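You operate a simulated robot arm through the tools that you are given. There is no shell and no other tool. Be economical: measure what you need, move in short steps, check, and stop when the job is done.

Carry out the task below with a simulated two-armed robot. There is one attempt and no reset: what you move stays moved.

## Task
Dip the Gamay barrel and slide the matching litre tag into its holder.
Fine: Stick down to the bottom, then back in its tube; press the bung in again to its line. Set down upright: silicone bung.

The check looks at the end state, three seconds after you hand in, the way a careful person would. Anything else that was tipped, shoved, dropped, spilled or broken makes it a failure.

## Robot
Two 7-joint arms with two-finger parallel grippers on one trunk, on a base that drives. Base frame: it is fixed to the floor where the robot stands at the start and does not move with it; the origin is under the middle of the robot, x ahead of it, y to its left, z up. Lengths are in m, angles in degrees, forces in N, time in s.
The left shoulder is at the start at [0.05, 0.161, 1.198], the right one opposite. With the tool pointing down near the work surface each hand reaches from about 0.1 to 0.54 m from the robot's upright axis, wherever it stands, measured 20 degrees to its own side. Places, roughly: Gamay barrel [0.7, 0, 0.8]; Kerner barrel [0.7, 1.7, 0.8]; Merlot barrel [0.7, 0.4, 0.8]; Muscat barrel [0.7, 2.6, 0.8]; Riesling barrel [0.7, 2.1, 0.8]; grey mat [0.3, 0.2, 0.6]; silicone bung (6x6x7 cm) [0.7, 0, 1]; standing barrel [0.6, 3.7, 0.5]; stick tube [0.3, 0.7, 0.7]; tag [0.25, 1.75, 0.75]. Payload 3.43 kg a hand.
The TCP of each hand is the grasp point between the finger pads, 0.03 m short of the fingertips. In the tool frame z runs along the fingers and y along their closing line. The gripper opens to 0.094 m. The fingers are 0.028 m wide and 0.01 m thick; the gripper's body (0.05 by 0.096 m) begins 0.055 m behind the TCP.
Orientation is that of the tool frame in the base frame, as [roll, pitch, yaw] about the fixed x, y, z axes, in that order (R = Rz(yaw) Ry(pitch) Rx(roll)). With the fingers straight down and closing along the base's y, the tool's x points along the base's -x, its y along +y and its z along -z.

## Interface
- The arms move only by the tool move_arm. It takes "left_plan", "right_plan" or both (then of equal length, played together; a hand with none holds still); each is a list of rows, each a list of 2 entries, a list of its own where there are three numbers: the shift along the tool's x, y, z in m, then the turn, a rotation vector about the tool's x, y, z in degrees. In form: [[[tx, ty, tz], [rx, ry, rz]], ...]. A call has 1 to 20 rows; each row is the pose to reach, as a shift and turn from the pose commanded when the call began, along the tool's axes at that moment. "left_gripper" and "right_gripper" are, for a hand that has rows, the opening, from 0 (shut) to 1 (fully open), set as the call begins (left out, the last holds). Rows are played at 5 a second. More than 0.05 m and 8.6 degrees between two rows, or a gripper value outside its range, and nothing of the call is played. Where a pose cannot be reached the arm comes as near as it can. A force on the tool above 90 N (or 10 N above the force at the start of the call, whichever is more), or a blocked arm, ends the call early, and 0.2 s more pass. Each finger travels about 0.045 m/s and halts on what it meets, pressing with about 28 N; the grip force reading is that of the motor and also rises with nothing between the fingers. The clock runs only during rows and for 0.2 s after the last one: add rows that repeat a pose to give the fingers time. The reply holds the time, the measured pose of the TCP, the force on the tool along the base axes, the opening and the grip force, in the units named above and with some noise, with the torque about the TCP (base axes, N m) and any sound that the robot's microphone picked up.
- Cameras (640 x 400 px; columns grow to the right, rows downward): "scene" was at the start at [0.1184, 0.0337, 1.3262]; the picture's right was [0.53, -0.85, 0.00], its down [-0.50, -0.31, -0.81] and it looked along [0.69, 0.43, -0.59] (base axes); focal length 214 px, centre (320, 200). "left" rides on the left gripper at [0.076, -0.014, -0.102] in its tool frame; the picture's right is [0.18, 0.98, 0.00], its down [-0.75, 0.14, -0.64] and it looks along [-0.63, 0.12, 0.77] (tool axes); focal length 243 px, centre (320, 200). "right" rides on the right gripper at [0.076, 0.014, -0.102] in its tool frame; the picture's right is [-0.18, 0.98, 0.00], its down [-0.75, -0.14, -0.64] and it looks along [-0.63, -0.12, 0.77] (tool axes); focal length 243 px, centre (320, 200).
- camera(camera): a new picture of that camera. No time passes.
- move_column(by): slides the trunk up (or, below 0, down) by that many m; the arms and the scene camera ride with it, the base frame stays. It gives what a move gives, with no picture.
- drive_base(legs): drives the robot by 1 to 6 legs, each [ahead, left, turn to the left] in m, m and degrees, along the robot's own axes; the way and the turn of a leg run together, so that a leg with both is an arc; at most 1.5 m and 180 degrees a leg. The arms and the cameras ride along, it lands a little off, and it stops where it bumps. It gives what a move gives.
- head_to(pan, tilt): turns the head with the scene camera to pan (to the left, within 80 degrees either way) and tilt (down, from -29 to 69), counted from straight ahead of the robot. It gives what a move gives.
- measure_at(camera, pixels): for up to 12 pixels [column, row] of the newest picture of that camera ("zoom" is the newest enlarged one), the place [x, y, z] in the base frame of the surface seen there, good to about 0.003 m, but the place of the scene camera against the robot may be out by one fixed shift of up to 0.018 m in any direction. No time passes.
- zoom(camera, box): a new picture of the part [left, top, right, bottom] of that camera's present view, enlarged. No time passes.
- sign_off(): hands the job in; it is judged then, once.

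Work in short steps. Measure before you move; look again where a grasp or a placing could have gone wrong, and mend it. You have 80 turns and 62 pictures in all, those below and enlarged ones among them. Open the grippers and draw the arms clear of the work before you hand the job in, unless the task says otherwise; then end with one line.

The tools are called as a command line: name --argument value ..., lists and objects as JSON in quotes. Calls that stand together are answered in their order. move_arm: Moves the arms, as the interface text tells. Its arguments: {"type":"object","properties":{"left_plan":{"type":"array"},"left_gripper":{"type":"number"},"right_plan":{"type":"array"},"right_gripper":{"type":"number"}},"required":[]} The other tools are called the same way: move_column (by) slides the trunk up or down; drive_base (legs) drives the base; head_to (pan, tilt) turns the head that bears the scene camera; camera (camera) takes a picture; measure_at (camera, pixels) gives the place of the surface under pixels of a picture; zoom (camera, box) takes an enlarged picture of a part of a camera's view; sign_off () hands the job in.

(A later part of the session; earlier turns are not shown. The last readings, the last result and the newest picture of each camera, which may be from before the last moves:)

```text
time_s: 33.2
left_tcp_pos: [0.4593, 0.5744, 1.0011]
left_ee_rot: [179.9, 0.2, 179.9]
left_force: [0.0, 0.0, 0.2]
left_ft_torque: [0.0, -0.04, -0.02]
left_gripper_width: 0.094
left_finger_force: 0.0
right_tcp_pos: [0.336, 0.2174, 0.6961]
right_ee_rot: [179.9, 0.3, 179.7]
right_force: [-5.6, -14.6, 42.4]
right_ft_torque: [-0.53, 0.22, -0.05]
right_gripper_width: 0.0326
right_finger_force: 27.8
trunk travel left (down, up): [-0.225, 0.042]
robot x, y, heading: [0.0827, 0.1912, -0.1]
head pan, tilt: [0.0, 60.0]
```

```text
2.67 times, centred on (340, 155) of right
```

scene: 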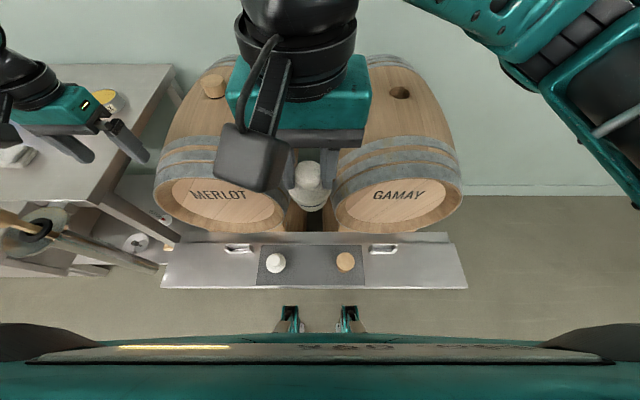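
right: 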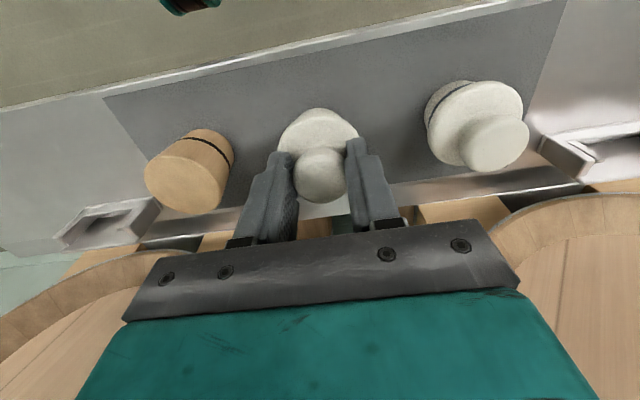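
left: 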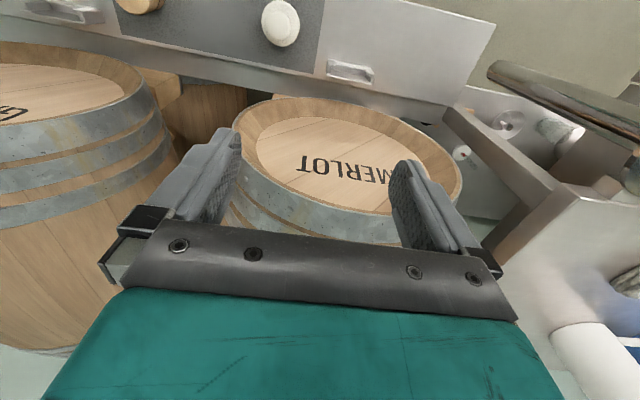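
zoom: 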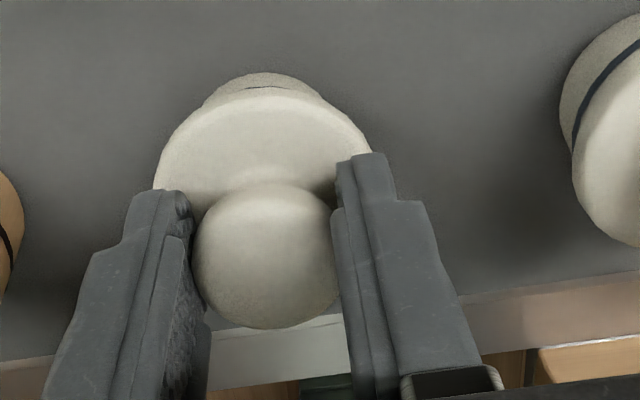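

Contact (42 N). I ease up ~3 mm and open to about 0.055 m.

move_arm --right_plan '[[[0, 0, -0.0025], [0, 0, 0]], [[0, 0, -0.0025], [0, 0, 0]]]'

move_arm --right_plan '[[[0, 0, 0], [0, 0, 0]], [[0, 0, 0], [0, 0, 0]], [[0, 0, 0], [0, 0, 0]], [[0, 0, -0.02], [0, 0, 0]], [[0, 0, -0.06], [0, 0, 0]], [[0, 0, -0.105], [0, 0, 0]], [[0, 0, -0.15], [0, 0, 0]], [[0, 0, -0.195], [0, 0, 0]], [[0, 0, -0.24], [0, 0, 0]]]' --right_gripper 0.6

camera --camera "right"

```text
time_s: 33.8
left_tcp_pos: [0.4598, 0.5754, 1.0011]
left_ee_rot: [-179.9, 0.1, 179.9]
left_force: [0.2, -0.4, -0.5]
left_ft_torque: [-0.02, -0.05, -0.01]
left_gripper_width: 0.094
left_finger_force: 0.1
right_tcp_pos: [0.3359, 0.2175, 0.6952]
right_ee_rot: [179.8, 0.2, 179.6]
right_force: [0.5, -7.2, 24.2]
right_ft_torque: [-0.24, -0.2, -0.06]
right_gripper_width: 0.0322
right_finger_force: 27.8
trunk travel left (down, up): [-0.225, 0.042]
robot x, y, heading: [0.0818, 0.1911, -0.1]
head pan, tilt: [0.0, 60.0]
```

```text
time_s: 35.8
left_tcp_pos: [0.46, 0.5762, 1.0]
left_ee_rot: [179.9, 0.1, 179.9]
left_force: [0.4, 0.1, -0.4]
left_ft_torque: [0.0, -0.01, 0.01]
left_gripper_width: 0.0938
left_finger_force: 0.1
right_tcp_pos: [0.3355, 0.2187, 0.9361]
right_ee_rot: [-179.9, 0.1, 179.8]
right_force: [-0.1, -1.0, 0.1]
right_ft_torque: [0.04, 0.02, -0.02]
right_gripper_width: 0.0564
right_finger_force: 0.1
trunk travel left (down, up): [-0.225, 0.042]
robot x, y, heading: [0.0865, 0.1923, -0.3]
head pan, tilt: [0.0, 60.0]
```

```text
34 pictures are left
```

right: 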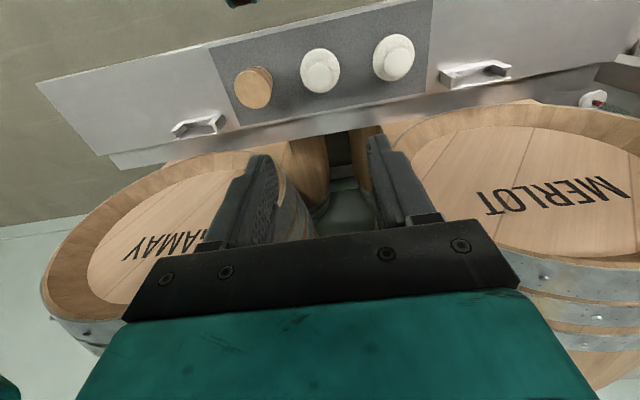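

The bung stands upright at (0.3355,0.2175) on the mat. Next, the stick: I back off 0.22 m, turn the left hand horizontal (fingers forward) and tuck the right arm to its side.

drive_base --legs '[[-0.22, 0, 0]]'

move_arm --left_plan '[[[0, 0, -0.01], [0, -8, 0]], [[0, -0.01, -0.02], [0, -16, 0]], [[0, -0.03, -0.03], [0, -24, 0]], [[0, -0.05, -0.04], [0, -32, 0]], [[0, -0.07, -0.05], [0, -40, 0]], [[0, -0.09, -0.05], [0, -48, 0]], [[0, -0.11, -0.05], [0, -56, 0]], [[0, -0.13, -0.05], [0, -64, 0]], [[0, -0.15, -0.05], [0, -72, 0]], [[0, -0.16, -0.05], [0, -80, 0]], [[0, -0.16, -0.05], [0, -88, 0]], [[0, -0.16, -0.05], [0, -90, 0]], [[0, -0.16, -0.05], [0, -90, 0]]]' --right_plan '[[[0, -0.02, -0.01], [0, 0, 0]], [[0, -0.04, -0.02], [0, 0, 0]], [[0, -0.06, -0.03], [0, 0, 0]], [[0, -0.08, -0.04], [0, 0, 0]], [[0, -0.1, -0.05], [0, 0, 0]], [[0, -0.12, -0.06], [0, 0, 0]], [[0, -0.14, -0.07], [0, 0, 0]], [[0, -0.16, -0.08], [0, 0, 0]], [[0, -0.18, -0.09], [0, 0, 0]], [[0, -0.2, -0.1], [0, 0, 0]], [[0, -0.21, -0.11], [0, 0, 0]], [[0, -0.22, -0.11], [0, 0, 0]], [[0, -0.22, -0.11], [0, 0, 0]]]'

head_to --pan 55 --tilt 30

camera --camera "scene"

```text
time_s: 37.5
left_tcp_pos: [0.2415, 0.5757, 0.9993]
left_ee_rot: [180.0, 0.1, -180.0]
left_force: [-0.3, 0.3, -0.8]
left_ft_torque: [0.01, -0.02, -0.02]
left_gripper_width: 0.0939
left_finger_force: 0.2
right_tcp_pos: [0.1182, 0.2198, 0.9362]
right_ee_rot: [-179.9, 0.1, 179.9]
right_force: [-0.4, -0.6, 0.0]
right_ft_torque: [0.01, -0.02, 0.02]
right_gripper_width: 0.0564
right_finger_force: 0.0
trunk travel left (down, up): [-0.225, 0.042]
robot x, y, heading: [-0.1351, 0.1941, -0.2]
head pan, tilt: [0.0, 60.0]
```

```text
time_s: 40.3
left_tcp_pos: [0.2582, 0.4152, 1.0346]
left_ee_rot: [-20.8, 90.0, -20.8]
left_force: [0.0, 0.9, 0.6]
left_ft_torque: [0.02, -0.03, 0.02]
left_gripper_width: 0.0941
left_finger_force: 0.0
left hand out of reach, approached as far as the arm can: row 6, 7, 8, 9, 10, 11, 12, 13
right_tcp_pos: [0.1317, 0.0017, 1.0478]
right_ee_rot: [-180.0, 0.0, 179.9]
right_force: [0.4, -0.3, -0.3]
right_ft_torque: [0.03, -0.03, -0.02]
right_gripper_width: 0.0564
right_finger_force: 0.1
right hand out of reach, approached as far as the arm can: row 9, 10, 11, 12, 13
trunk travel left (down, up): [-0.225, 0.042]
robot x, y, heading: [-0.1352, 0.1922, -0.1]
head pan, tilt: [0.0, 60.0]
```

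```text
time_s: 41.5
left_tcp_pos: [0.2578, 0.4156, 1.0341]
left_ee_rot: [14.9, 89.9, 14.8]
left_force: [-0.1, -0.5, -0.6]
left_ft_torque: [-0.01, 0.0, 0.0]
left_gripper_width: 0.094
left_finger_force: 0.1
right_tcp_pos: [0.1315, 0.0012, 1.0468]
right_ee_rot: [179.9, 0.1, 179.8]
right_force: [1.3, 0.9, -0.4]
right_ft_torque: [0.0, 0.02, 0.02]
right_gripper_width: 0.0564
right_finger_force: 0.0
trunk travel left (down, up): [-0.225, 0.042]
robot x, y, heading: [-0.1327, 0.1902, 0.1]
head pan, tilt: [55.0, 30.0]
```

```text
33 pictures are left
```

scene: 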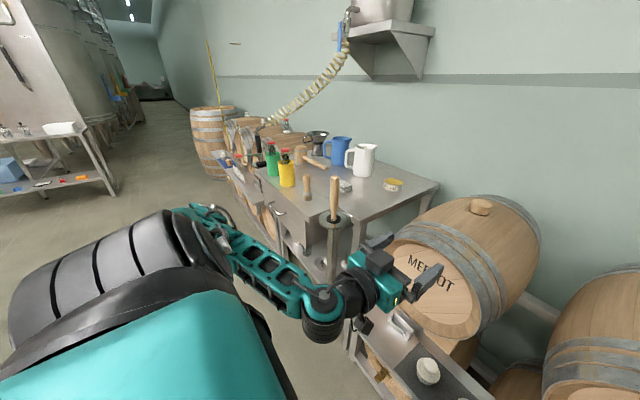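

The left hand now points forward. The stick stands at (333,200) in its tube; I zoom in and measure it.

zoom --camera "scene" --box '[220, 120, 420, 300]'

measure_at --camera "scene" --pixels '[[334, 178], [334, 195], [334, 210], [333, 218], [333, 240], [330, 270], [307, 178], [307, 195], [341, 218], [326, 218], [286, 185]]'

```text
2.22 times, centred on (320, 210) of scene
```

zoom: 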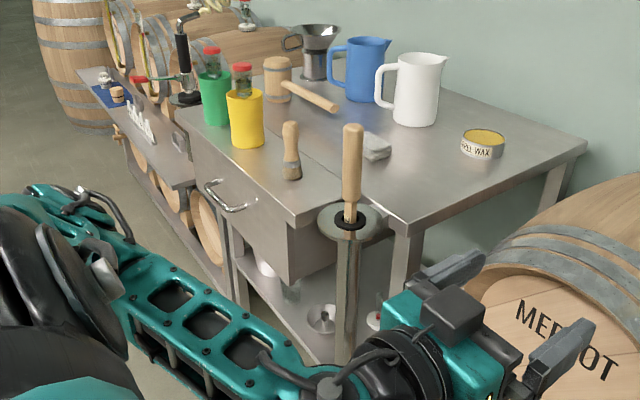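

```text
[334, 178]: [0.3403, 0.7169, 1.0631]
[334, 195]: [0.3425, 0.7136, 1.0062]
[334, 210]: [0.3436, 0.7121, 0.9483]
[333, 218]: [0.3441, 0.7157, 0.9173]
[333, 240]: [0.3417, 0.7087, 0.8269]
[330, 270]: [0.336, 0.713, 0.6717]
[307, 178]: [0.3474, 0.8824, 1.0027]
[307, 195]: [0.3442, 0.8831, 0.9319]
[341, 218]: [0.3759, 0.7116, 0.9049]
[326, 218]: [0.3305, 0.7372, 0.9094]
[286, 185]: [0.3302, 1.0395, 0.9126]
```

Handle spans z≈0.95–1.065, tube rim ≈0.91. I drive left ~0.32 and back a little so the left hand faces the handle, then look with its camera.

drive_base --legs '[[-0.04, 0, 0], [0, 0.32, 0]]'

camera --camera "left"

camera --camera "scene"

```text
time_s: 44.1
left_tcp_pos: [0.215, 0.7332, 1.034]
left_ee_rot: [-12.5, 89.8, -12.0]
left_force: [-0.2, 0.1, -0.3]
left_ft_torque: [-0.03, 0.0, -0.01]
left_gripper_width: 0.0936
left_finger_force: 0.0
right_tcp_pos: [0.0938, 0.3182, 1.0481]
right_ee_rot: [179.9, -0.1, -179.7]
right_force: [-0.2, -0.4, 0.1]
right_ft_torque: [0.01, -0.02, -0.03]
right_gripper_width: 0.0566
right_finger_force: 0.0
trunk travel left (down, up): [-0.225, 0.042]
robot x, y, heading: [-0.1755, 0.5064, 0.4]
head pan, tilt: [55.0, 30.0]
```

```text
31 pictures are left
```

left: 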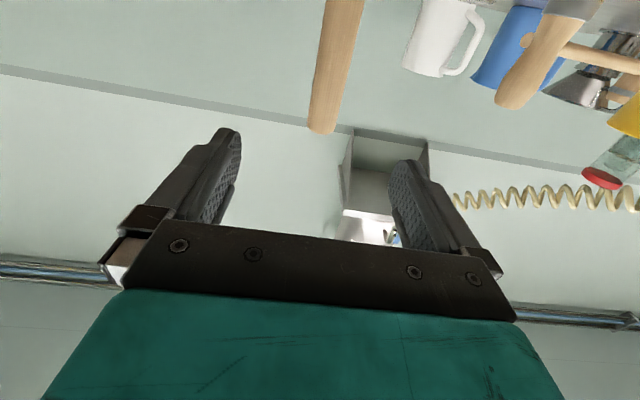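

```text
30 pictures are left
```

scene: 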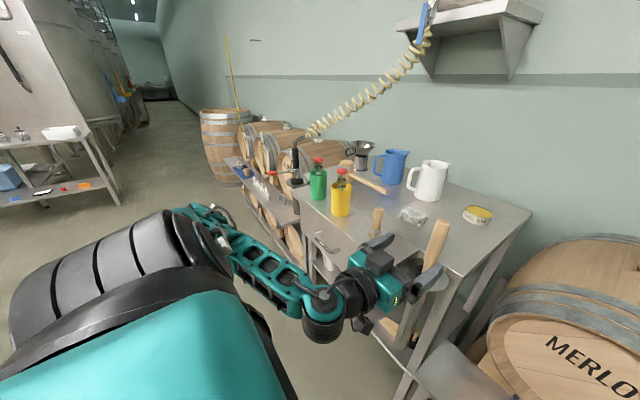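

The handle shows at (335,70), its top end near (322,130), in the left camera. I measure it.

measure_at --camera "left" --pixels '[[322, 125], [325, 100], [336, 60], [342, 20], [323, 60], [349, 60], [222, 150], [410, 180]]'

```text
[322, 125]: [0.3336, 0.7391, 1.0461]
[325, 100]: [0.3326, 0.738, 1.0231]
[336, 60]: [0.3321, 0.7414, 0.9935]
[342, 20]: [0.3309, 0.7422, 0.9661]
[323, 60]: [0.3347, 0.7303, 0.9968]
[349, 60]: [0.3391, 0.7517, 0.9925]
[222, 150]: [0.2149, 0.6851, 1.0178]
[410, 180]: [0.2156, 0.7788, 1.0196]
```

Handle centre ≈ (0.344, 0.740). I lower to z≈0.997, go forward to x 0.344 and then close.

move_arm --left_plan '[[[0.02, 0.005, 0.0], [0, 0, 0]], [[0.037, 0.008, 0.02], [0, 0, 0]], [[0.037, 0.008, 0.06], [0, 0, 0]], [[0.037, 0.008, 0.1], [0, 0, 0]], [[0.037, 0.008, 0.129], [0, 0, 0]], [[0.037, 0.008, 0.129], [0, 0, 0]]]'

camera --camera "left"

```text
time_s: 45.5
left_tcp_pos: [0.346, 0.7392, 0.9955]
left_ee_rot: [11.4, 89.9, 11.9]
left_force: [-0.6, 0.3, 0.3]
left_ft_torque: [0.03, 0.0, 0.0]
left_gripper_width: 0.0941
left_finger_force: 0.0
right_tcp_pos: [0.093, 0.3174, 1.0472]
right_ee_rot: [-180.0, 0.0, -179.7]
right_force: [-0.6, -0.1, 0.8]
right_ft_torque: [0.03, -0.03, 0.0]
right_gripper_width: 0.0566
right_finger_force: 0.0
trunk travel left (down, up): [-0.225, 0.042]
robot x, y, heading: [-0.1746, 0.5084, 0.4]
head pan, tilt: [55.0, 30.0]
```

```text
29 pictures are left
```

left: 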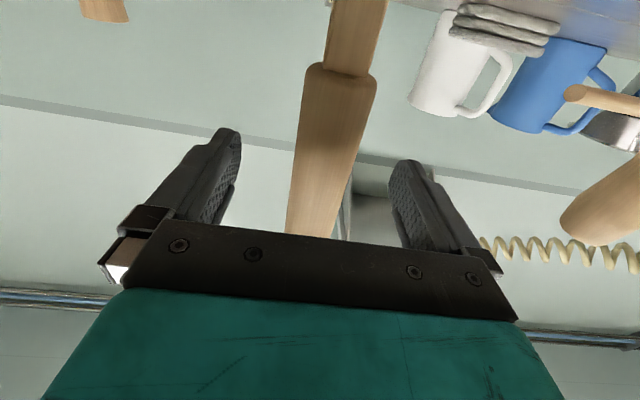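

The handle lies between the pads. I close the left gripper.

move_arm --left_plan '[[[0, 0, 0], [0, 0, 0]], [[0, 0, 0], [0, 0, 0]], [[0, 0, 0], [0, 0, 0]], [[0, 0, 0], [0, 0, 0]], [[0, 0, 0], [0, 0, 0]], [[0, 0, 0], [0, 0, 0]]]' --left_gripper 0

move_arm --left_plan '[[[-0.02, 0, 0], [0, 0, 0]], [[-0.05, 0, 0], [0, 0, 0]], [[-0.09, 0, 0], [0, 0, 0]], [[-0.13, 0, 0], [0, 0, 0]], [[-0.17, 0, 0], [0, 0, 0]], [[-0.2, 0, 0], [0, 0, 0]]]'

head_to --pan 25 --tilt 30

camera --camera "scene"

```text
time_s: 46.9
left_tcp_pos: [0.3472, 0.7381, 0.9956]
left_ee_rot: [4.7, 89.9, 5.3]
left_force: [0.2, -0.3, 1.1]
left_ft_torque: [-0.07, -0.01, 0.01]
left_gripper_width: 0.0327
left_finger_force: 28.0
right_tcp_pos: [0.0931, 0.3177, 1.0469]
right_ee_rot: [180.0, 0.0, -179.6]
right_force: [-0.5, -0.3, 0.6]
right_ft_torque: [-0.02, 0.02, 0.01]
right_gripper_width: 0.0564
right_finger_force: 0.0
trunk travel left (down, up): [-0.225, 0.042]
robot x, y, heading: [-0.1752, 0.5076, 0.4]
head pan, tilt: [55.0, 30.0]
```

```text
time_s: 48.3
left_tcp_pos: [0.3436, 0.7386, 1.1962]
left_ee_rot: [-80.0, 90.0, -79.6]
left_force: [0.0, 0.5, -1.7]
left_ft_torque: [-0.01, -0.01, 0.03]
left_gripper_width: 0.0328
left_finger_force: 28.2
right_tcp_pos: [0.0924, 0.3177, 1.0472]
right_ee_rot: [-180.0, 0.0, -179.7]
right_force: [-0.6, 0.4, -0.1]
right_ft_torque: [0.02, -0.04, 0.03]
right_gripper_width: 0.0564
right_finger_force: 0.0
trunk travel left (down, up): [-0.225, 0.042]
robot x, y, heading: [-0.1767, 0.5091, 0.4]
head pan, tilt: [55.0, 30.0]
```

```text
time_s: 49.2
left_tcp_pos: [0.3438, 0.7408, 1.1977]
left_ee_rot: [8.8, 89.9, 9.1]
left_force: [-0.4, -0.2, -1.5]
left_ft_torque: [0.0, 0.0, 0.02]
left_gripper_width: 0.0328
left_finger_force: 27.9
right_tcp_pos: [0.0943, 0.3168, 1.0472]
right_ee_rot: [180.0, 0.0, -179.8]
right_force: [0.2, 0.4, 0.3]
right_ft_torque: [-0.02, 0.01, 0.02]
right_gripper_width: 0.0564
right_finger_force: 0.1
trunk travel left (down, up): [-0.225, 0.042]
robot x, y, heading: [-0.176, 0.5051, 0.4]
head pan, tilt: [25.0, 30.0]
```

```text
28 pictures are left
```

scene: 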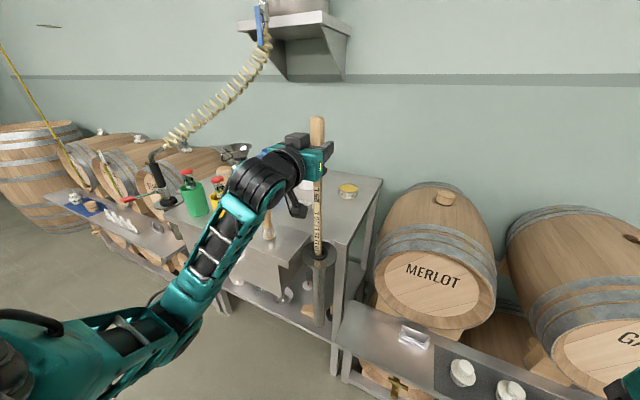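

The graduated stick is rising from its tube at (317,220). I continue lifting.

move_arm --left_plan '[[[-0.045, 0, 0], [0, 0, 0]], [[-0.09, 0, 0], [0, 0, 0]], [[-0.135, 0, 0], [0, 0, 0]], [[-0.18, 0, 0], [0, 0, 0]], [[-0.225, 0, 0], [0, 0, 0]], [[-0.27, 0, 0], [0, 0, 0]], [[-0.3, 0, 0], [0, 0, 0]]]'

camera --camera "scene"

```text
time_s: 50.9
left_tcp_pos: [0.3425, 0.7399, 1.4957]
left_ee_rot: [64.5, 89.9, 64.9]
left_force: [-0.4, 0.1, -1.6]
left_ft_torque: [0.02, 0.0, -0.01]
left_gripper_width: 0.0325
left_finger_force: 28.2
right_tcp_pos: [0.0923, 0.3167, 1.0474]
right_ee_rot: [179.9, 0.0, -179.7]
right_force: [-0.3, 0.1, 0.4]
right_ft_torque: [-0.02, 0.0, 0.04]
right_gripper_width: 0.0563
right_finger_force: 0.1
trunk travel left (down, up): [-0.225, 0.042]
robot x, y, heading: [-0.1749, 0.5074, 0.8]
head pan, tilt: [25.0, 30.0]
```

```text
27 pictures are left
```

scene: 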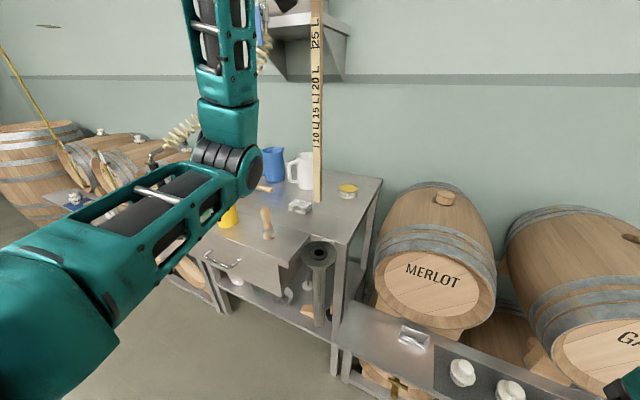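

The stick is out, tip at (317,200), marks 10–25 L etc. I measure the tip and the tube mouth.

measure_at --camera "scene" --pixels '[[317, 198], [317, 170], [317, 120], [317, 60], [319, 252], [319, 243], [307, 255], [333, 255], [319, 268]]'

```text
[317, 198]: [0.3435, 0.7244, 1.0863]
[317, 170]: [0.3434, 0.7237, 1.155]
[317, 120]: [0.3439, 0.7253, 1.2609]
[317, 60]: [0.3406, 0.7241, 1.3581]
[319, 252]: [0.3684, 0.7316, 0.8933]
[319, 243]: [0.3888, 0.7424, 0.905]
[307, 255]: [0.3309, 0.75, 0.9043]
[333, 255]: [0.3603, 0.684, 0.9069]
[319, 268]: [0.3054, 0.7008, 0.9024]
```

Tip is ~0.42 below the TCP. I need to know how low the hand gets at the barrel bottom (its camera hangs below), so I measure the Merlot barrel's front rim and belly as a model.

measure_at --camera "scene" --pixels '[[430, 238], [432, 250], [430, 322], [428, 310], [380, 262], [490, 285], [445, 187], [620, 322], [440, 198]]'

```text
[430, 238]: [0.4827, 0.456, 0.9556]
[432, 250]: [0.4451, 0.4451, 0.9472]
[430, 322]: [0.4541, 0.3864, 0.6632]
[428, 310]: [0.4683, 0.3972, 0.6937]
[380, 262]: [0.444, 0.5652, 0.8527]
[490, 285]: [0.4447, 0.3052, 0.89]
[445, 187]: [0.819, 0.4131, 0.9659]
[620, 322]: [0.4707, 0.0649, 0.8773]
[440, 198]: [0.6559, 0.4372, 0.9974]
```

Belly bottom inside is about z 0.64, so TCP would end ≈1.06, leaving the camera under the hand too close to the barrel. I return the stick to its tube and regrasp ~35 mm higher on the handle.

move_arm --left_plan '[[[0.045, 0, 0], [0, 0, 0]], [[0.09, 0, 0], [0, 0, 0]], [[0.135, 0, 0], [0, 0, 0]], [[0.18, 0, 0], [0, 0, 0]], [[0.225, 0, 0], [0, 0, 0]], [[0.27, 0, 0], [0, 0, 0]], [[0.315, 0, 0], [0, 0, 0]], [[0.36, 0, 0], [0, 0, 0]], [[0.405, 0, 0], [0, 0, 0]], [[0.45, 0, 0], [0, 0, 0]], [[0.48, 0, 0], [0, 0, 0]], [[0.494, 0, 0], [0, 0, 0]], [[0.499, 0, 0], [0, 0, 0]], [[0.499, 0, 0], [0, 0, 0]]]'

camera --camera "scene"

```text
time_s: 53.9
left_tcp_pos: [0.345, 0.7423, 0.9973]
left_ee_rot: [-7.0, 89.9, -6.7]
left_force: [0.4, -0.8, -1.8]
left_ft_torque: [0.01, 0.02, 0.01]
left_gripper_width: 0.0325
left_finger_force: 27.4
right_tcp_pos: [0.0931, 0.3176, 1.0473]
right_ee_rot: [-180.0, 0.0, -179.8]
right_force: [-0.3, 0.5, 0.9]
right_ft_torque: [-0.05, -0.02, 0.02]
right_gripper_width: 0.0566
right_finger_force: 0.1
trunk travel left (down, up): [-0.225, 0.042]
robot x, y, heading: [-0.1783, 0.5079, 0.4]
head pan, tilt: [25.0, 30.0]
```

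```text
26 pictures are left
```

scene: 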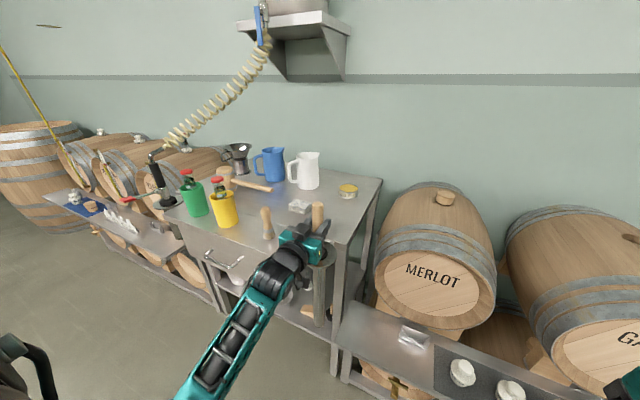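

Back in the tube. I open partly, rise 0.036 m, and close again.

move_arm --left_plan '[[[0, 0, 0], [0, 0, 0]], [[0, 0, 0], [0, 0, 0]], [[0, 0, 0], [0, 0, 0]], [[-0.02, 0, 0], [0, 0, 0]], [[-0.036, 0, 0], [0, 0, 0]], [[-0.036, 0, 0], [0, 0, 0]]]' --left_gripper 0.6

camera --camera "left"

move_arm --left_plan '[[[0, 0, 0], [0, 0, 0]], [[0, 0, 0], [0, 0, 0]], [[0, 0, 0], [0, 0, 0]], [[0, 0, 0], [0, 0, 0]], [[0, 0, 0], [0, 0, 0]]]' --left_gripper 0

```text
time_s: 55.2
left_tcp_pos: [0.3434, 0.7416, 1.0342]
left_ee_rot: [25.3, 89.9, 25.7]
left_force: [0.4, -0.4, -0.8]
left_ft_torque: [0.0, -0.02, 0.0]
left_gripper_width: 0.0563
left_finger_force: 0.1
right_tcp_pos: [0.0941, 0.3169, 1.0476]
right_ee_rot: [180.0, 0.0, -179.6]
right_force: [-0.2, 0.4, -0.3]
right_ft_torque: [0.01, -0.01, -0.02]
right_gripper_width: 0.0564
right_finger_force: 0.0
trunk travel left (down, up): [-0.225, 0.042]
robot x, y, heading: [-0.1785, 0.5039, 0.4]
head pan, tilt: [25.0, 30.0]
```

```text
25 pictures are left
```

left: 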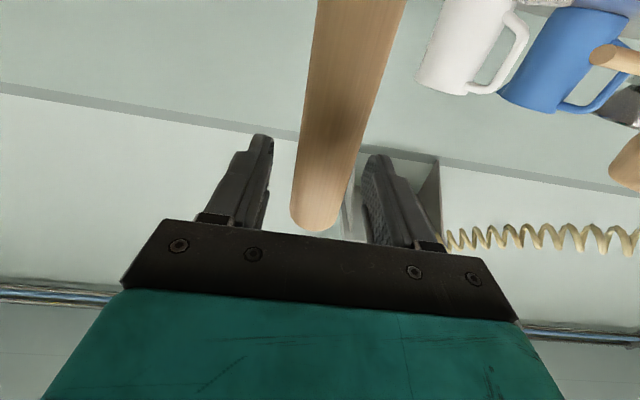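

```text
time_s: 56.5
left_tcp_pos: [0.3442, 0.7418, 1.0344]
left_ee_rot: [7.1, 90.0, 7.3]
left_force: [0.2, 0.1, 1.7]
left_ft_torque: [0.04, 0.0, -0.01]
left_gripper_width: 0.0322
left_finger_force: 28.0
right_tcp_pos: [0.093, 0.3174, 1.047]
right_ee_rot: [-179.9, 0.0, -179.7]
right_force: [0.7, -1.2, 0.7]
right_ft_torque: [0.02, -0.01, -0.02]
right_gripper_width: 0.0562
right_finger_force: 0.1
trunk travel left (down, up): [-0.225, 0.042]
robot x, y, heading: [-0.1771, 0.5043, 0.5]
head pan, tilt: [25.0, 30.0]
```

Regrasped (in-tube TCP z = 1.034). I lift with trunk and arm until the tip is ~1.05.

move_column --by 0.04

move_arm --left_plan '[[[-0.045, 0, 0], [0, 0, 0]], [[-0.09, 0, 0], [0, 0, 0]], [[-0.135, 0, 0], [0, 0, 0]], [[-0.18, 0, 0], [0, 0, 0]], [[-0.225, 0, 0], [0, 0, 0]], [[-0.27, 0, 0], [0, 0, 0]], [[-0.315, 0, 0], [0, 0, 0]], [[-0.36, 0, 0], [0, 0, 0]], [[-0.405, 0, 0], [0, 0, 0]], [[-0.436, 0, 0], [0, 0, 0]], [[-0.436, 0, 0], [0, 0, 0]]]'

camera --camera "scene"

```text
time_s: 57.3
left_tcp_pos: [0.3446, 0.7426, 1.073]
left_ee_rot: [9.4, 89.9, 9.8]
left_force: [-1.0, -0.3, -1.4]
left_ft_torque: [0.02, 0.0, -0.01]
left_gripper_width: 0.0323
left_finger_force: 28.2
right_tcp_pos: [0.0926, 0.318, 1.0874]
right_ee_rot: [-179.9, 0.0, -179.7]
right_force: [0.3, -0.1, -0.6]
right_ft_torque: [-0.01, 0.01, 0.01]
right_gripper_width: 0.0564
right_finger_force: 0.0
trunk travel left (down, up): [-0.265, 0.002]
robot x, y, heading: [-0.1722, 0.5051, 0.2]
head pan, tilt: [25.0, 30.0]
```

```text
time_s: 59.7
left_tcp_pos: [0.344, 0.7422, 1.5096]
left_ee_rot: [51.5, 90.0, 51.9]
left_force: [-0.5, -0.5, -0.8]
left_ft_torque: [0.02, -0.02, 0.0]
left_gripper_width: 0.0319
left_finger_force: 27.8
right_tcp_pos: [0.0929, 0.3173, 1.0876]
right_ee_rot: [180.0, -0.1, -179.6]
right_force: [-0.9, 0.2, -0.3]
right_ft_torque: [0.01, 0.01, 0.0]
right_gripper_width: 0.0565
right_finger_force: 0.0
trunk travel left (down, up): [-0.265, 0.002]
robot x, y, heading: [-0.1751, 0.5036, 0.5]
head pan, tilt: [25.0, 30.0]
```

```text
24 pictures are left
```

scene: 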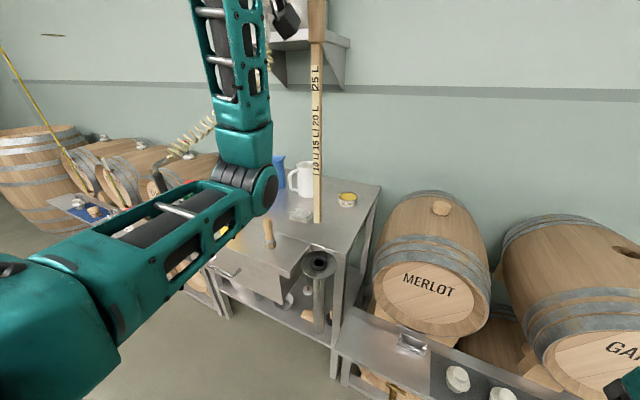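

Stick is clear, tip at (318,222). I drive right 0.74 m along the front, correcting heading.

drive_base --legs '[[0, -0.74, -0.5]]'

drive_base --legs '[[0.25, 0, 0]]'

camera --camera "scene"

```text
time_s: 63.7
left_tcp_pos: [0.3481, -0.0066, 1.51]
left_ee_rot: [21.4, 89.9, 21.3]
left_force: [0.5, 0.8, -1.2]
left_ft_torque: [0.0, 0.01, -0.02]
left_gripper_width: 0.0322
left_finger_force: 28.3
right_tcp_pos: [0.0927, -0.4284, 1.087]
right_ee_rot: [180.0, 0.0, 179.8]
right_force: [0.3, 0.0, 0.0]
right_ft_torque: [0.03, 0.01, 0.02]
right_gripper_width: 0.0562
right_finger_force: 0.0
trunk travel left (down, up): [-0.265, 0.002]
robot x, y, heading: [-0.174, -0.2398, -0.4]
head pan, tilt: [25.0, 30.0]
```

```text
time_s: 65.5
left_tcp_pos: [0.5951, -0.0055, 1.5099]
left_ee_rot: [13.0, 90.0, 13.0]
left_force: [0.8, 0.2, -1.1]
left_ft_torque: [0.02, -0.05, 0.02]
left_gripper_width: 0.0318
left_finger_force: 27.7
right_tcp_pos: [0.3416, -0.4276, 1.0873]
right_ee_rot: [180.0, -0.1, 179.9]
right_force: [-0.4, 0.0, -0.3]
right_ft_torque: [0.0, 0.02, 0.01]
right_gripper_width: 0.0565
right_finger_force: 0.0
trunk travel left (down, up): [-0.265, 0.002]
robot x, y, heading: [0.0737, -0.2402, -0.1]
head pan, tilt: [25.0, 30.0]
```

```text
23 pictures are left
```

scene: 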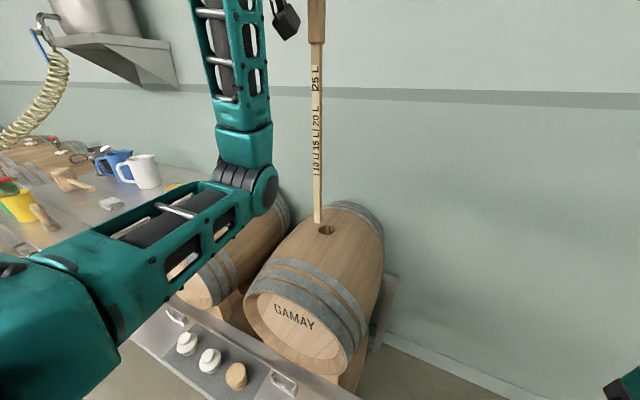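

Tip at (317,220), hole at (326,230). I measure both in the same frame to align.

zoom --camera "scene" --box '[280, 190, 370, 250]'

measure_at --camera "scene" --pixels '[[317, 219], [317, 200], [317, 140], [317, 60], [318, 232], [334, 232], [326, 225], [326, 236]]'

```text
6.67 times, centred on (325, 220) of scene
```

zoom: 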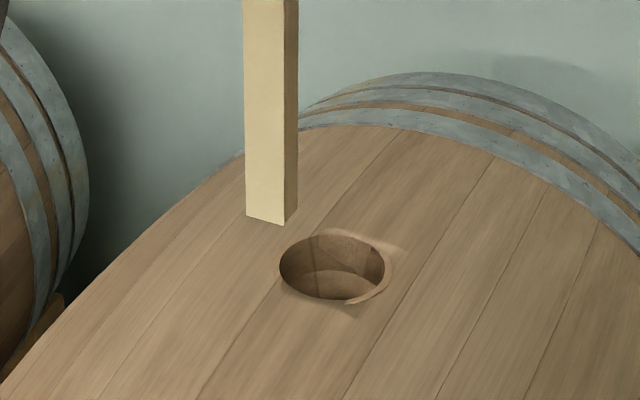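

```text
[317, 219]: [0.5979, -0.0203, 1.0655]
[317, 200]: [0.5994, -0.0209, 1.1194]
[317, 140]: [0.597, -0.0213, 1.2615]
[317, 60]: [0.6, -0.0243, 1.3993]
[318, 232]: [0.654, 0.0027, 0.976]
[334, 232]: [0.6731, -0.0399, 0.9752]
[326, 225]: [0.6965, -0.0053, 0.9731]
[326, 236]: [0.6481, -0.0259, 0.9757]
```

Shift needed ≈ +0.070 in x, +0.003 in y. I move the hand and check the alignment by a zoom.

move_arm --left_plan '[[[0, 0.002, 0.025], [0, 0, 0]], [[0, 0.003, 0.05], [0, 0, 0]], [[0, 0.003, 0.07], [0, 0, 0]], [[0, 0.003, 0.07], [0, 0, 0]], [[0.03, 0.003, 0.07], [0, 0, 0]], [[0.05, 0.003, 0.07], [0, 0, 0]], [[0.05, 0.003, 0.07], [0, 0, 0]]]'

zoom --camera "scene" --box '[280, 180, 370, 240]'

```text
time_s: 67.1
left_tcp_pos: [0.6647, -0.0036, 1.4607]
left_ee_rot: [6.3, 89.8, 6.3]
left_force: [0.8, -0.9, -1.0]
left_ft_torque: [-0.01, -0.01, 0.01]
left_gripper_width: 0.0317
left_finger_force: 28.3
right_tcp_pos: [0.3413, -0.4279, 1.0868]
right_ee_rot: [-180.0, -0.1, 179.9]
right_force: [-0.7, 0.3, 0.7]
right_ft_torque: [0.0, 0.0, 0.02]
right_gripper_width: 0.0563
right_finger_force: 0.0
trunk travel left (down, up): [-0.265, 0.002]
robot x, y, heading: [0.0758, -0.2393, -0.1]
head pan, tilt: [25.0, 30.0]
```

```text
6.67 times, centred on (325, 210) of scene
```

zoom: 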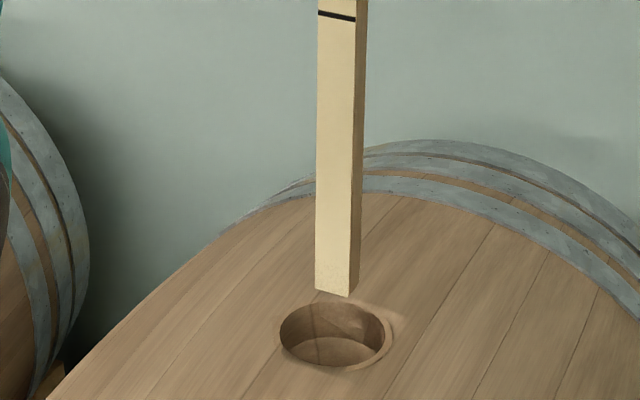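

I verify by measuring tip and hole edges in this zoom.

measure_at --camera "zoom" --pixels '[[333, 285], [333, 250], [357, 270], [274, 332], [393, 332], [334, 296], [334, 371], [300, 310], [378, 360]]'

```text
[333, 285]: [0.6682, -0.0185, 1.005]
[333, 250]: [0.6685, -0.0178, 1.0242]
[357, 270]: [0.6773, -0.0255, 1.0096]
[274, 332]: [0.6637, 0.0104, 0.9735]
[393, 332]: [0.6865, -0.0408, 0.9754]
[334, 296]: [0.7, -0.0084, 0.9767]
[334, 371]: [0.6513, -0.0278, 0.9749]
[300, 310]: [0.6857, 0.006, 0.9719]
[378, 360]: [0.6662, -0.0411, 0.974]
```

Tip is within ~3 mm of the hole centre. I lower to TCP ≈ 1.15.

move_arm --left_plan '[[[0.03, 0.001, 0.002], [0, 0, 0]], [[0.06, 0.001, 0.002], [0, 0, 0]], [[0.1, 0.001, 0.002], [0, 0, 0]], [[0.14, 0.001, 0.002], [0, 0, 0]], [[0.18, 0.001, 0.002], [0, 0, 0]], [[0.22, 0.001, 0.002], [0, 0, 0]], [[0.26, 0.001, 0.002], [0, 0, 0]], [[0.29, 0.001, 0.002], [0, 0, 0]], [[0.31, 0.001, 0.002], [0, 0, 0]]]'

camera --camera "scene"

```text
time_s: 69.1
left_tcp_pos: [0.6676, -0.0016, 1.1493]
left_ee_rot: [-158.3, 89.9, -158.2]
left_force: [-0.8, 0.9, -1.4]
left_ft_torque: [-0.02, 0.02, 0.02]
left_gripper_width: 0.0318
left_finger_force: 28.2
right_tcp_pos: [0.3406, -0.4288, 1.0879]
right_ee_rot: [-180.0, 0.0, 179.9]
right_force: [-0.2, 0.0, 0.6]
right_ft_torque: [0.01, -0.02, 0.0]
right_gripper_width: 0.0563
right_finger_force: 0.1
trunk travel left (down, up): [-0.265, 0.002]
robot x, y, heading: [0.0741, -0.2398, -0.2]
head pan, tilt: [25.0, 30.0]
```

```text
20 pictures are left
```

scene: 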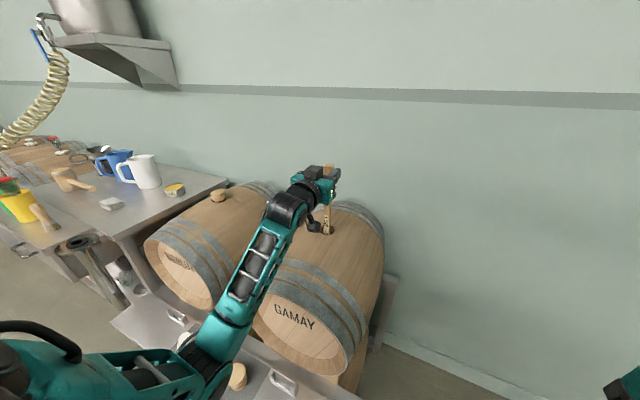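

Going down fine. I continue in 5 mm rows, watching for contact.

move_arm --left_plan '[[[0.006, 0, 0], [0, 0, 0]], [[0.012, 0, 0], [0, 0, 0]], [[0.018, 0, 0], [0, 0, 0]], [[0.024, 0, 0], [0, 0, 0]], [[0.03, 0, 0], [0, 0, 0]], [[0.036, 0, 0], [0, 0, 0]], [[0.041, 0, 0], [0, 0, 0]]]'

move_arm --left_plan '[[[0.003, 0, 0], [0, 0, 0]], [[0.006, 0, 0], [0, 0, 0]]]'

```text
time_s: 70.7
left_tcp_pos: [0.6687, -0.001, 1.1085]
left_ee_rot: [16.8, 89.9, 16.8]
left_force: [0.0, -0.1, -1.6]
left_ft_torque: [-0.03, 0.06, 0.0]
left_gripper_width: 0.0318
left_finger_force: 27.8
right_tcp_pos: [0.3409, -0.4284, 1.0878]
right_ee_rot: [-180.0, 0.0, 179.8]
right_force: [0.4, 0.3, 0.4]
right_ft_torque: [-0.03, -0.02, 0.02]
right_gripper_width: 0.0563
right_finger_force: 0.0
trunk travel left (down, up): [-0.265, 0.002]
robot x, y, heading: [0.0755, -0.2392, 0.0]
head pan, tilt: [25.0, 30.0]
```

```text
time_s: 71.3
left_tcp_pos: [0.6684, -0.0018, 1.103]
left_ee_rot: [22.9, 89.9, 22.8]
left_force: [-0.7, -1.3, -2.0]
left_ft_torque: [0.01, -0.01, -0.05]
left_gripper_width: 0.0317
left_finger_force: 28.2
right_tcp_pos: [0.3404, -0.4285, 1.0885]
right_ee_rot: [-180.0, 0.0, 179.9]
right_force: [-0.5, 0.6, -0.3]
right_ft_torque: [0.02, -0.02, -0.01]
right_gripper_width: 0.0565
right_finger_force: 0.1
trunk travel left (down, up): [-0.265, 0.002]
robot x, y, heading: [0.0683, -0.2379, -0.1]
head pan, tilt: [25.0, 30.0]
```

No contact at 1.103. I continue down in 3 mm rows, and look at clearance under the hand.

move_arm --left_plan '[[[0.003, 0, 0], [0, 0, 0]], [[0.006, 0, 0], [0, 0, 0]], [[0.009, 0, 0], [0, 0, 0]]]'

zoom --camera "scene" --box '[270, 150, 390, 250]'

```text
time_s: 72.1
left_tcp_pos: [0.6681, -0.0019, 1.0954]
left_ee_rot: [3.9, 89.6, 3.8]
left_force: [-1.3, -0.3, 6.4]
left_ft_torque: [-0.02, 0.63, 0.0]
left_gripper_width: 0.0317
left_finger_force: 27.8
right_tcp_pos: [0.3398, -0.4282, 1.0878]
right_ee_rot: [-180.0, -0.1, 179.9]
right_force: [-0.7, 0.3, -0.2]
right_ft_torque: [-0.02, 0.02, 0.0]
right_gripper_width: 0.0565
right_finger_force: 0.1
trunk travel left (down, up): [-0.265, 0.002]
robot x, y, heading: [0.0734, -0.2371, -0.1]
head pan, tilt: [25.0, 30.0]
```

```text
4.00 times, centred on (330, 200) of scene
```

zoom: 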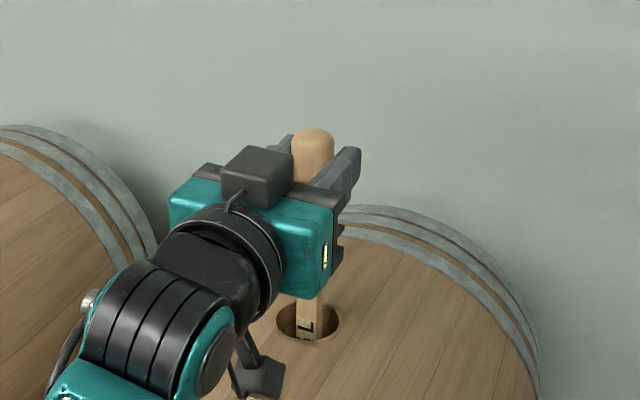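

Contact ~8 N with a torque: could be the stick tip or the lower black box at (262,378) on the barrel. I measure the box's height against the barrel.

measure_at --camera "zoom" --pixels '[[262, 370], [262, 385], [278, 388], [282, 375], [245, 360], [295, 385], [270, 397], [240, 392], [303, 330]]'

```text
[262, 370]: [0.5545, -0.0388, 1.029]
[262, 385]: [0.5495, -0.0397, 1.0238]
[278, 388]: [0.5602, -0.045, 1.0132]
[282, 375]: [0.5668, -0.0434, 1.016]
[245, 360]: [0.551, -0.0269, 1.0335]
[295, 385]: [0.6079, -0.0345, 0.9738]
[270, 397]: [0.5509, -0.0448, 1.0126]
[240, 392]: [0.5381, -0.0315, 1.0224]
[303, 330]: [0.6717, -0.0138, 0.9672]
```

I view a lower crop to see the gap beneath the box.

zoom --camera "scene" --box '[290, 220, 350, 270]'

measure_at --camera "zoom" --pixels '[[270, 160], [250, 215], [200, 200], [300, 190], [300, 250], [220, 260], [260, 235], [180, 240]]'

```text
8.00 times, centred on (320, 245) of scene
```

zoom: 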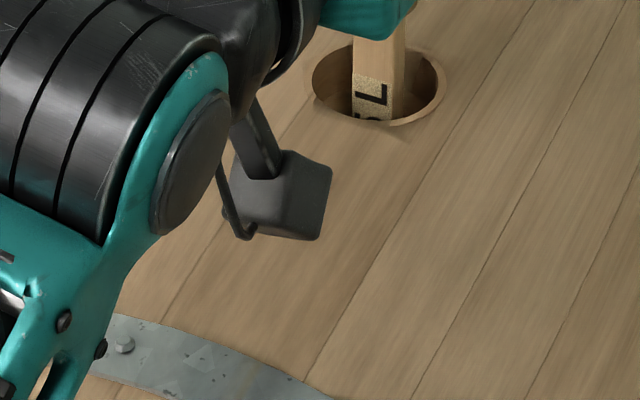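

```text
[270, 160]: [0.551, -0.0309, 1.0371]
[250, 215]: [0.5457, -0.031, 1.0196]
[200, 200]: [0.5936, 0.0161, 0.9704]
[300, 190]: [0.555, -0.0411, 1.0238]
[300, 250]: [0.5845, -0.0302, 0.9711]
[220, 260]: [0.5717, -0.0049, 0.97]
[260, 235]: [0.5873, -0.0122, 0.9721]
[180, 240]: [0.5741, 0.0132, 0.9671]
```

The box is ~4 cm clear of the barrel, so the contact is the stick on the bottom, as predicted. I press 2 mm more to confirm, then lift out.

move_arm --left_plan '[[[0.002, 0, 0], [0, 0, 0]], [[0.002, 0, 0], [0, 0, 0]], [[0.002, 0, 0], [0, 0, 0]]]'

move_arm --left_plan '[[[-0.03, 0, 0], [0, 0, 0]], [[-0.07, 0, 0], [0, 0, 0]], [[-0.11, 0, 0], [0, 0, 0]], [[-0.15, 0, 0], [0, 0, 0]], [[-0.19, 0, 0], [0, 0, 0]], [[-0.23, 0, 0], [0, 0, 0]], [[-0.27, 0, 0], [0, 0, 0]], [[-0.31, 0, 0], [0, 0, 0]], [[-0.35, 0, 0], [0, 0, 0]], [[-0.39, 0, 0], [0, 0, 0]], [[-0.418, 0, 0], [0, 0, 0]], [[-0.418, 0, 0], [0, 0, 0]]]'

zoom --camera "scene" --box '[270, 0, 370, 230]'

```text
time_s: 72.9
left_tcp_pos: [0.667, -0.003, 1.0962]
left_ee_rot: [4.6, 89.4, 4.7]
left_force: [0.8, -0.9, 14.8]
left_ft_torque: [0.05, -0.41, -0.01]
left_gripper_width: 0.0318
left_finger_force: 28.0
right_tcp_pos: [0.3406, -0.429, 1.088]
right_ee_rot: [180.0, 0.1, 179.9]
right_force: [-0.4, 0.2, 0.7]
right_ft_torque: [0.01, 0.03, 0.02]
right_gripper_width: 0.0564
right_finger_force: 0.0
trunk travel left (down, up): [-0.265, 0.002]
robot x, y, heading: [0.0799, -0.2357, -0.5]
head pan, tilt: [25.0, 30.0]
```

```text
time_s: 75.5
left_tcp_pos: [0.6659, -0.0017, 1.5097]
left_ee_rot: [28.0, 89.9, 28.0]
left_force: [0.6, -0.4, -1.1]
left_ft_torque: [-0.03, 0.04, 0.01]
left_gripper_width: 0.0315
left_finger_force: 27.9
right_tcp_pos: [0.3417, -0.4275, 1.0873]
right_ee_rot: [180.0, 0.0, 180.0]
right_force: [-0.9, 0.0, -0.8]
right_ft_torque: [0.01, -0.01, -0.02]
right_gripper_width: 0.0566
right_finger_force: 0.1
trunk travel left (down, up): [-0.265, 0.002]
robot x, y, heading: [0.0718, -0.238, 0.1]
head pan, tilt: [25.0, 30.0]
```

```text
1.74 times, centred on (320, 115) of scene
```

zoom: 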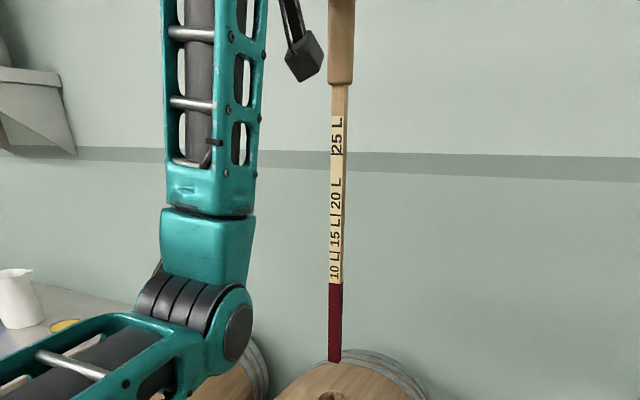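

Wine mark is visible, ending near the 10 L line. I zoom there.

zoom --camera "scene" --box '[300, 110, 350, 180]'

```text
5.71 times, centred on (325, 145) of scene
```

zoom: 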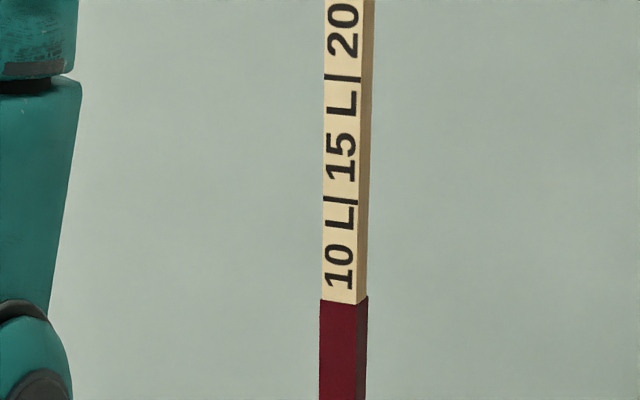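

The wet edge is right at the 10 L line (lines lie just below their labels; next line 15 L is ~123 px higher). So 10 L. I pull the hand back 0.07, drive back and left to the tube.

move_arm --left_plan '[[[0, 0, -0.035], [0, 0, 0]], [[0, 0, -0.07], [0, 0, 0]], [[0, 0, -0.07], [0, 0, 0]]]'

drive_base --legs '[[-0.25, 0, 0], [0, 0.743, 0]]'

camera --camera "scene"

```text
time_s: 76.3
left_tcp_pos: [0.5984, -0.0017, 1.5101]
left_ee_rot: [164.8, 90.0, 164.6]
left_force: [0.1, 0.1, -0.8]
left_ft_torque: [0.0, 0.01, -0.01]
left_gripper_width: 0.0314
left_finger_force: 28.2
right_tcp_pos: [0.3404, -0.4296, 1.0859]
right_ee_rot: [-179.9, 0.0, 179.9]
right_force: [0.3, -0.6, 0.7]
right_ft_torque: [-0.04, 0.02, -0.01]
right_gripper_width: 0.0565
right_finger_force: 0.1
trunk travel left (down, up): [-0.265, 0.002]
robot x, y, heading: [0.0739, -0.2344, -0.2]
head pan, tilt: [25.0, 30.0]
```

```text
time_s: 81.7
left_tcp_pos: [0.3514, 0.7458, 1.5105]
left_ee_rot: [-3.8, 90.0, -3.3]
left_force: [-0.4, 0.6, -0.6]
left_ft_torque: [0.01, 0.03, -0.03]
left_gripper_width: 0.0313
left_finger_force: 28.0
right_tcp_pos: [0.0987, 0.3146, 1.0873]
right_ee_rot: [180.0, 0.0, -179.3]
right_force: [0.6, 0.1, 0.3]
right_ft_torque: [-0.01, -0.02, 0.01]
right_gripper_width: 0.0561
right_finger_force: 0.1
trunk travel left (down, up): [-0.265, 0.002]
robot x, y, heading: [-0.1725, 0.5056, 0.8]
head pan, tilt: [25.0, 30.0]
```

```text
15 pictures are left
```

scene: 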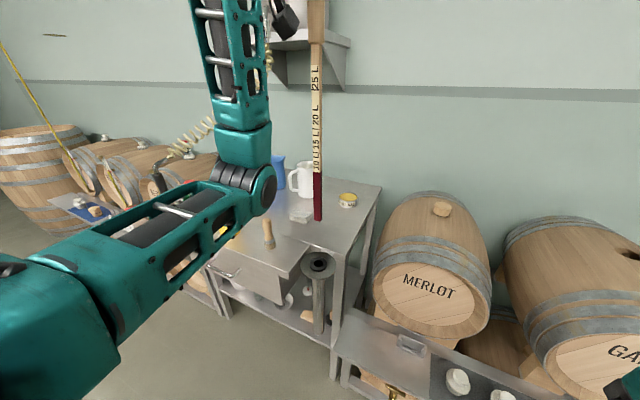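

TCP is (0.351,0.746); the tube axis pose was (0.344,0.7418). I align and lower halfway (tip just above rim).

move_arm --left_plan '[[[0.0, -0.004, -0.007], [0, 0, 0]], [[0.0, -0.004, -0.007], [0, 0, 0]], [[0.04, -0.004, -0.007], [0, 0, 0]], [[0.08, -0.004, -0.007], [0, 0, 0]], [[0.12, -0.004, -0.007], [0, 0, 0]], [[0.12, -0.004, -0.007], [0, 0, 0]]]'

zoom --camera "scene" --box '[285, 220, 355, 290]'

```text
time_s: 83.1
left_tcp_pos: [0.3451, 0.7407, 1.3892]
left_ee_rot: [-4.9, 90.0, -4.0]
left_force: [0.0, -0.2, -1.1]
left_ft_torque: [-0.04, 0.04, -0.02]
left_gripper_width: 0.0311
left_finger_force: 28.3
right_tcp_pos: [0.0987, 0.3167, 1.0862]
right_ee_rot: [-180.0, 0.0, -179.3]
right_force: [-0.9, -1.4, -0.1]
right_ft_torque: [0.01, -0.01, 0.0]
right_gripper_width: 0.0564
right_finger_force: 0.1
trunk travel left (down, up): [-0.265, 0.002]
robot x, y, heading: [-0.1719, 0.5061, 0.7]
head pan, tilt: [25.0, 30.0]
```

```text
5.71 times, centred on (320, 255) of scene
```

zoom: 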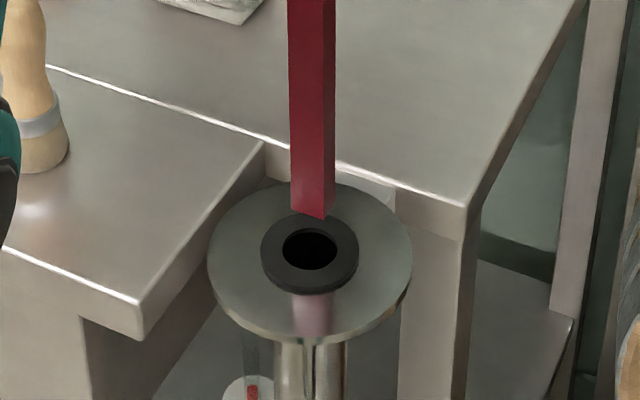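

Tip is aligned with the small opening. I lower the rest with rows of 3–4 cm, slow at entry.

move_arm --left_plan '[[[0.015, 0, 0], [0, 0, 0]], [[0.03, 0, 0], [0, 0, 0]], [[0.045, 0, 0], [0, 0, 0]], [[0.07, 0, 0], [0, 0, 0]], [[0.1, 0, 0], [0, 0, 0]]]'

zoom --camera "scene" --box '[285, 200, 355, 270]'

```text
time_s: 84.3
left_tcp_pos: [0.344, 0.7404, 1.29]
left_ee_rot: [-4.4, 89.8, -3.5]
left_force: [-0.1, 0.5, -1.2]
left_ft_torque: [0.03, 0.01, -0.01]
left_gripper_width: 0.0313
left_finger_force: 27.9
right_tcp_pos: [0.0985, 0.3148, 1.0875]
right_ee_rot: [-179.9, 0.0, -179.4]
right_force: [-0.8, 0.5, -0.2]
right_ft_torque: [0.03, -0.02, -0.02]
right_gripper_width: 0.0565
right_finger_force: 0.0
trunk travel left (down, up): [-0.265, 0.002]
robot x, y, heading: [-0.1704, 0.5005, 0.5]
head pan, tilt: [25.0, 30.0]
```

```text
5.71 times, centred on (320, 235) of scene
```

zoom: 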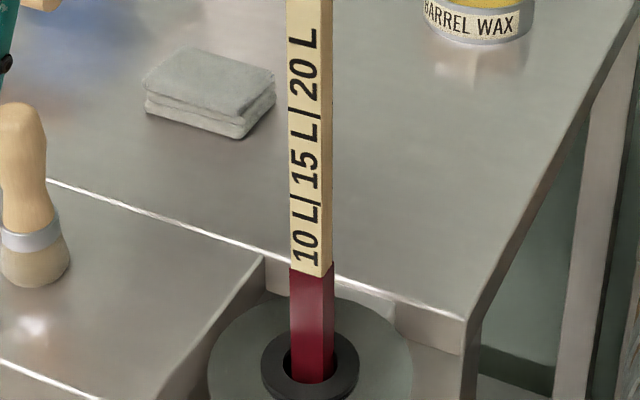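

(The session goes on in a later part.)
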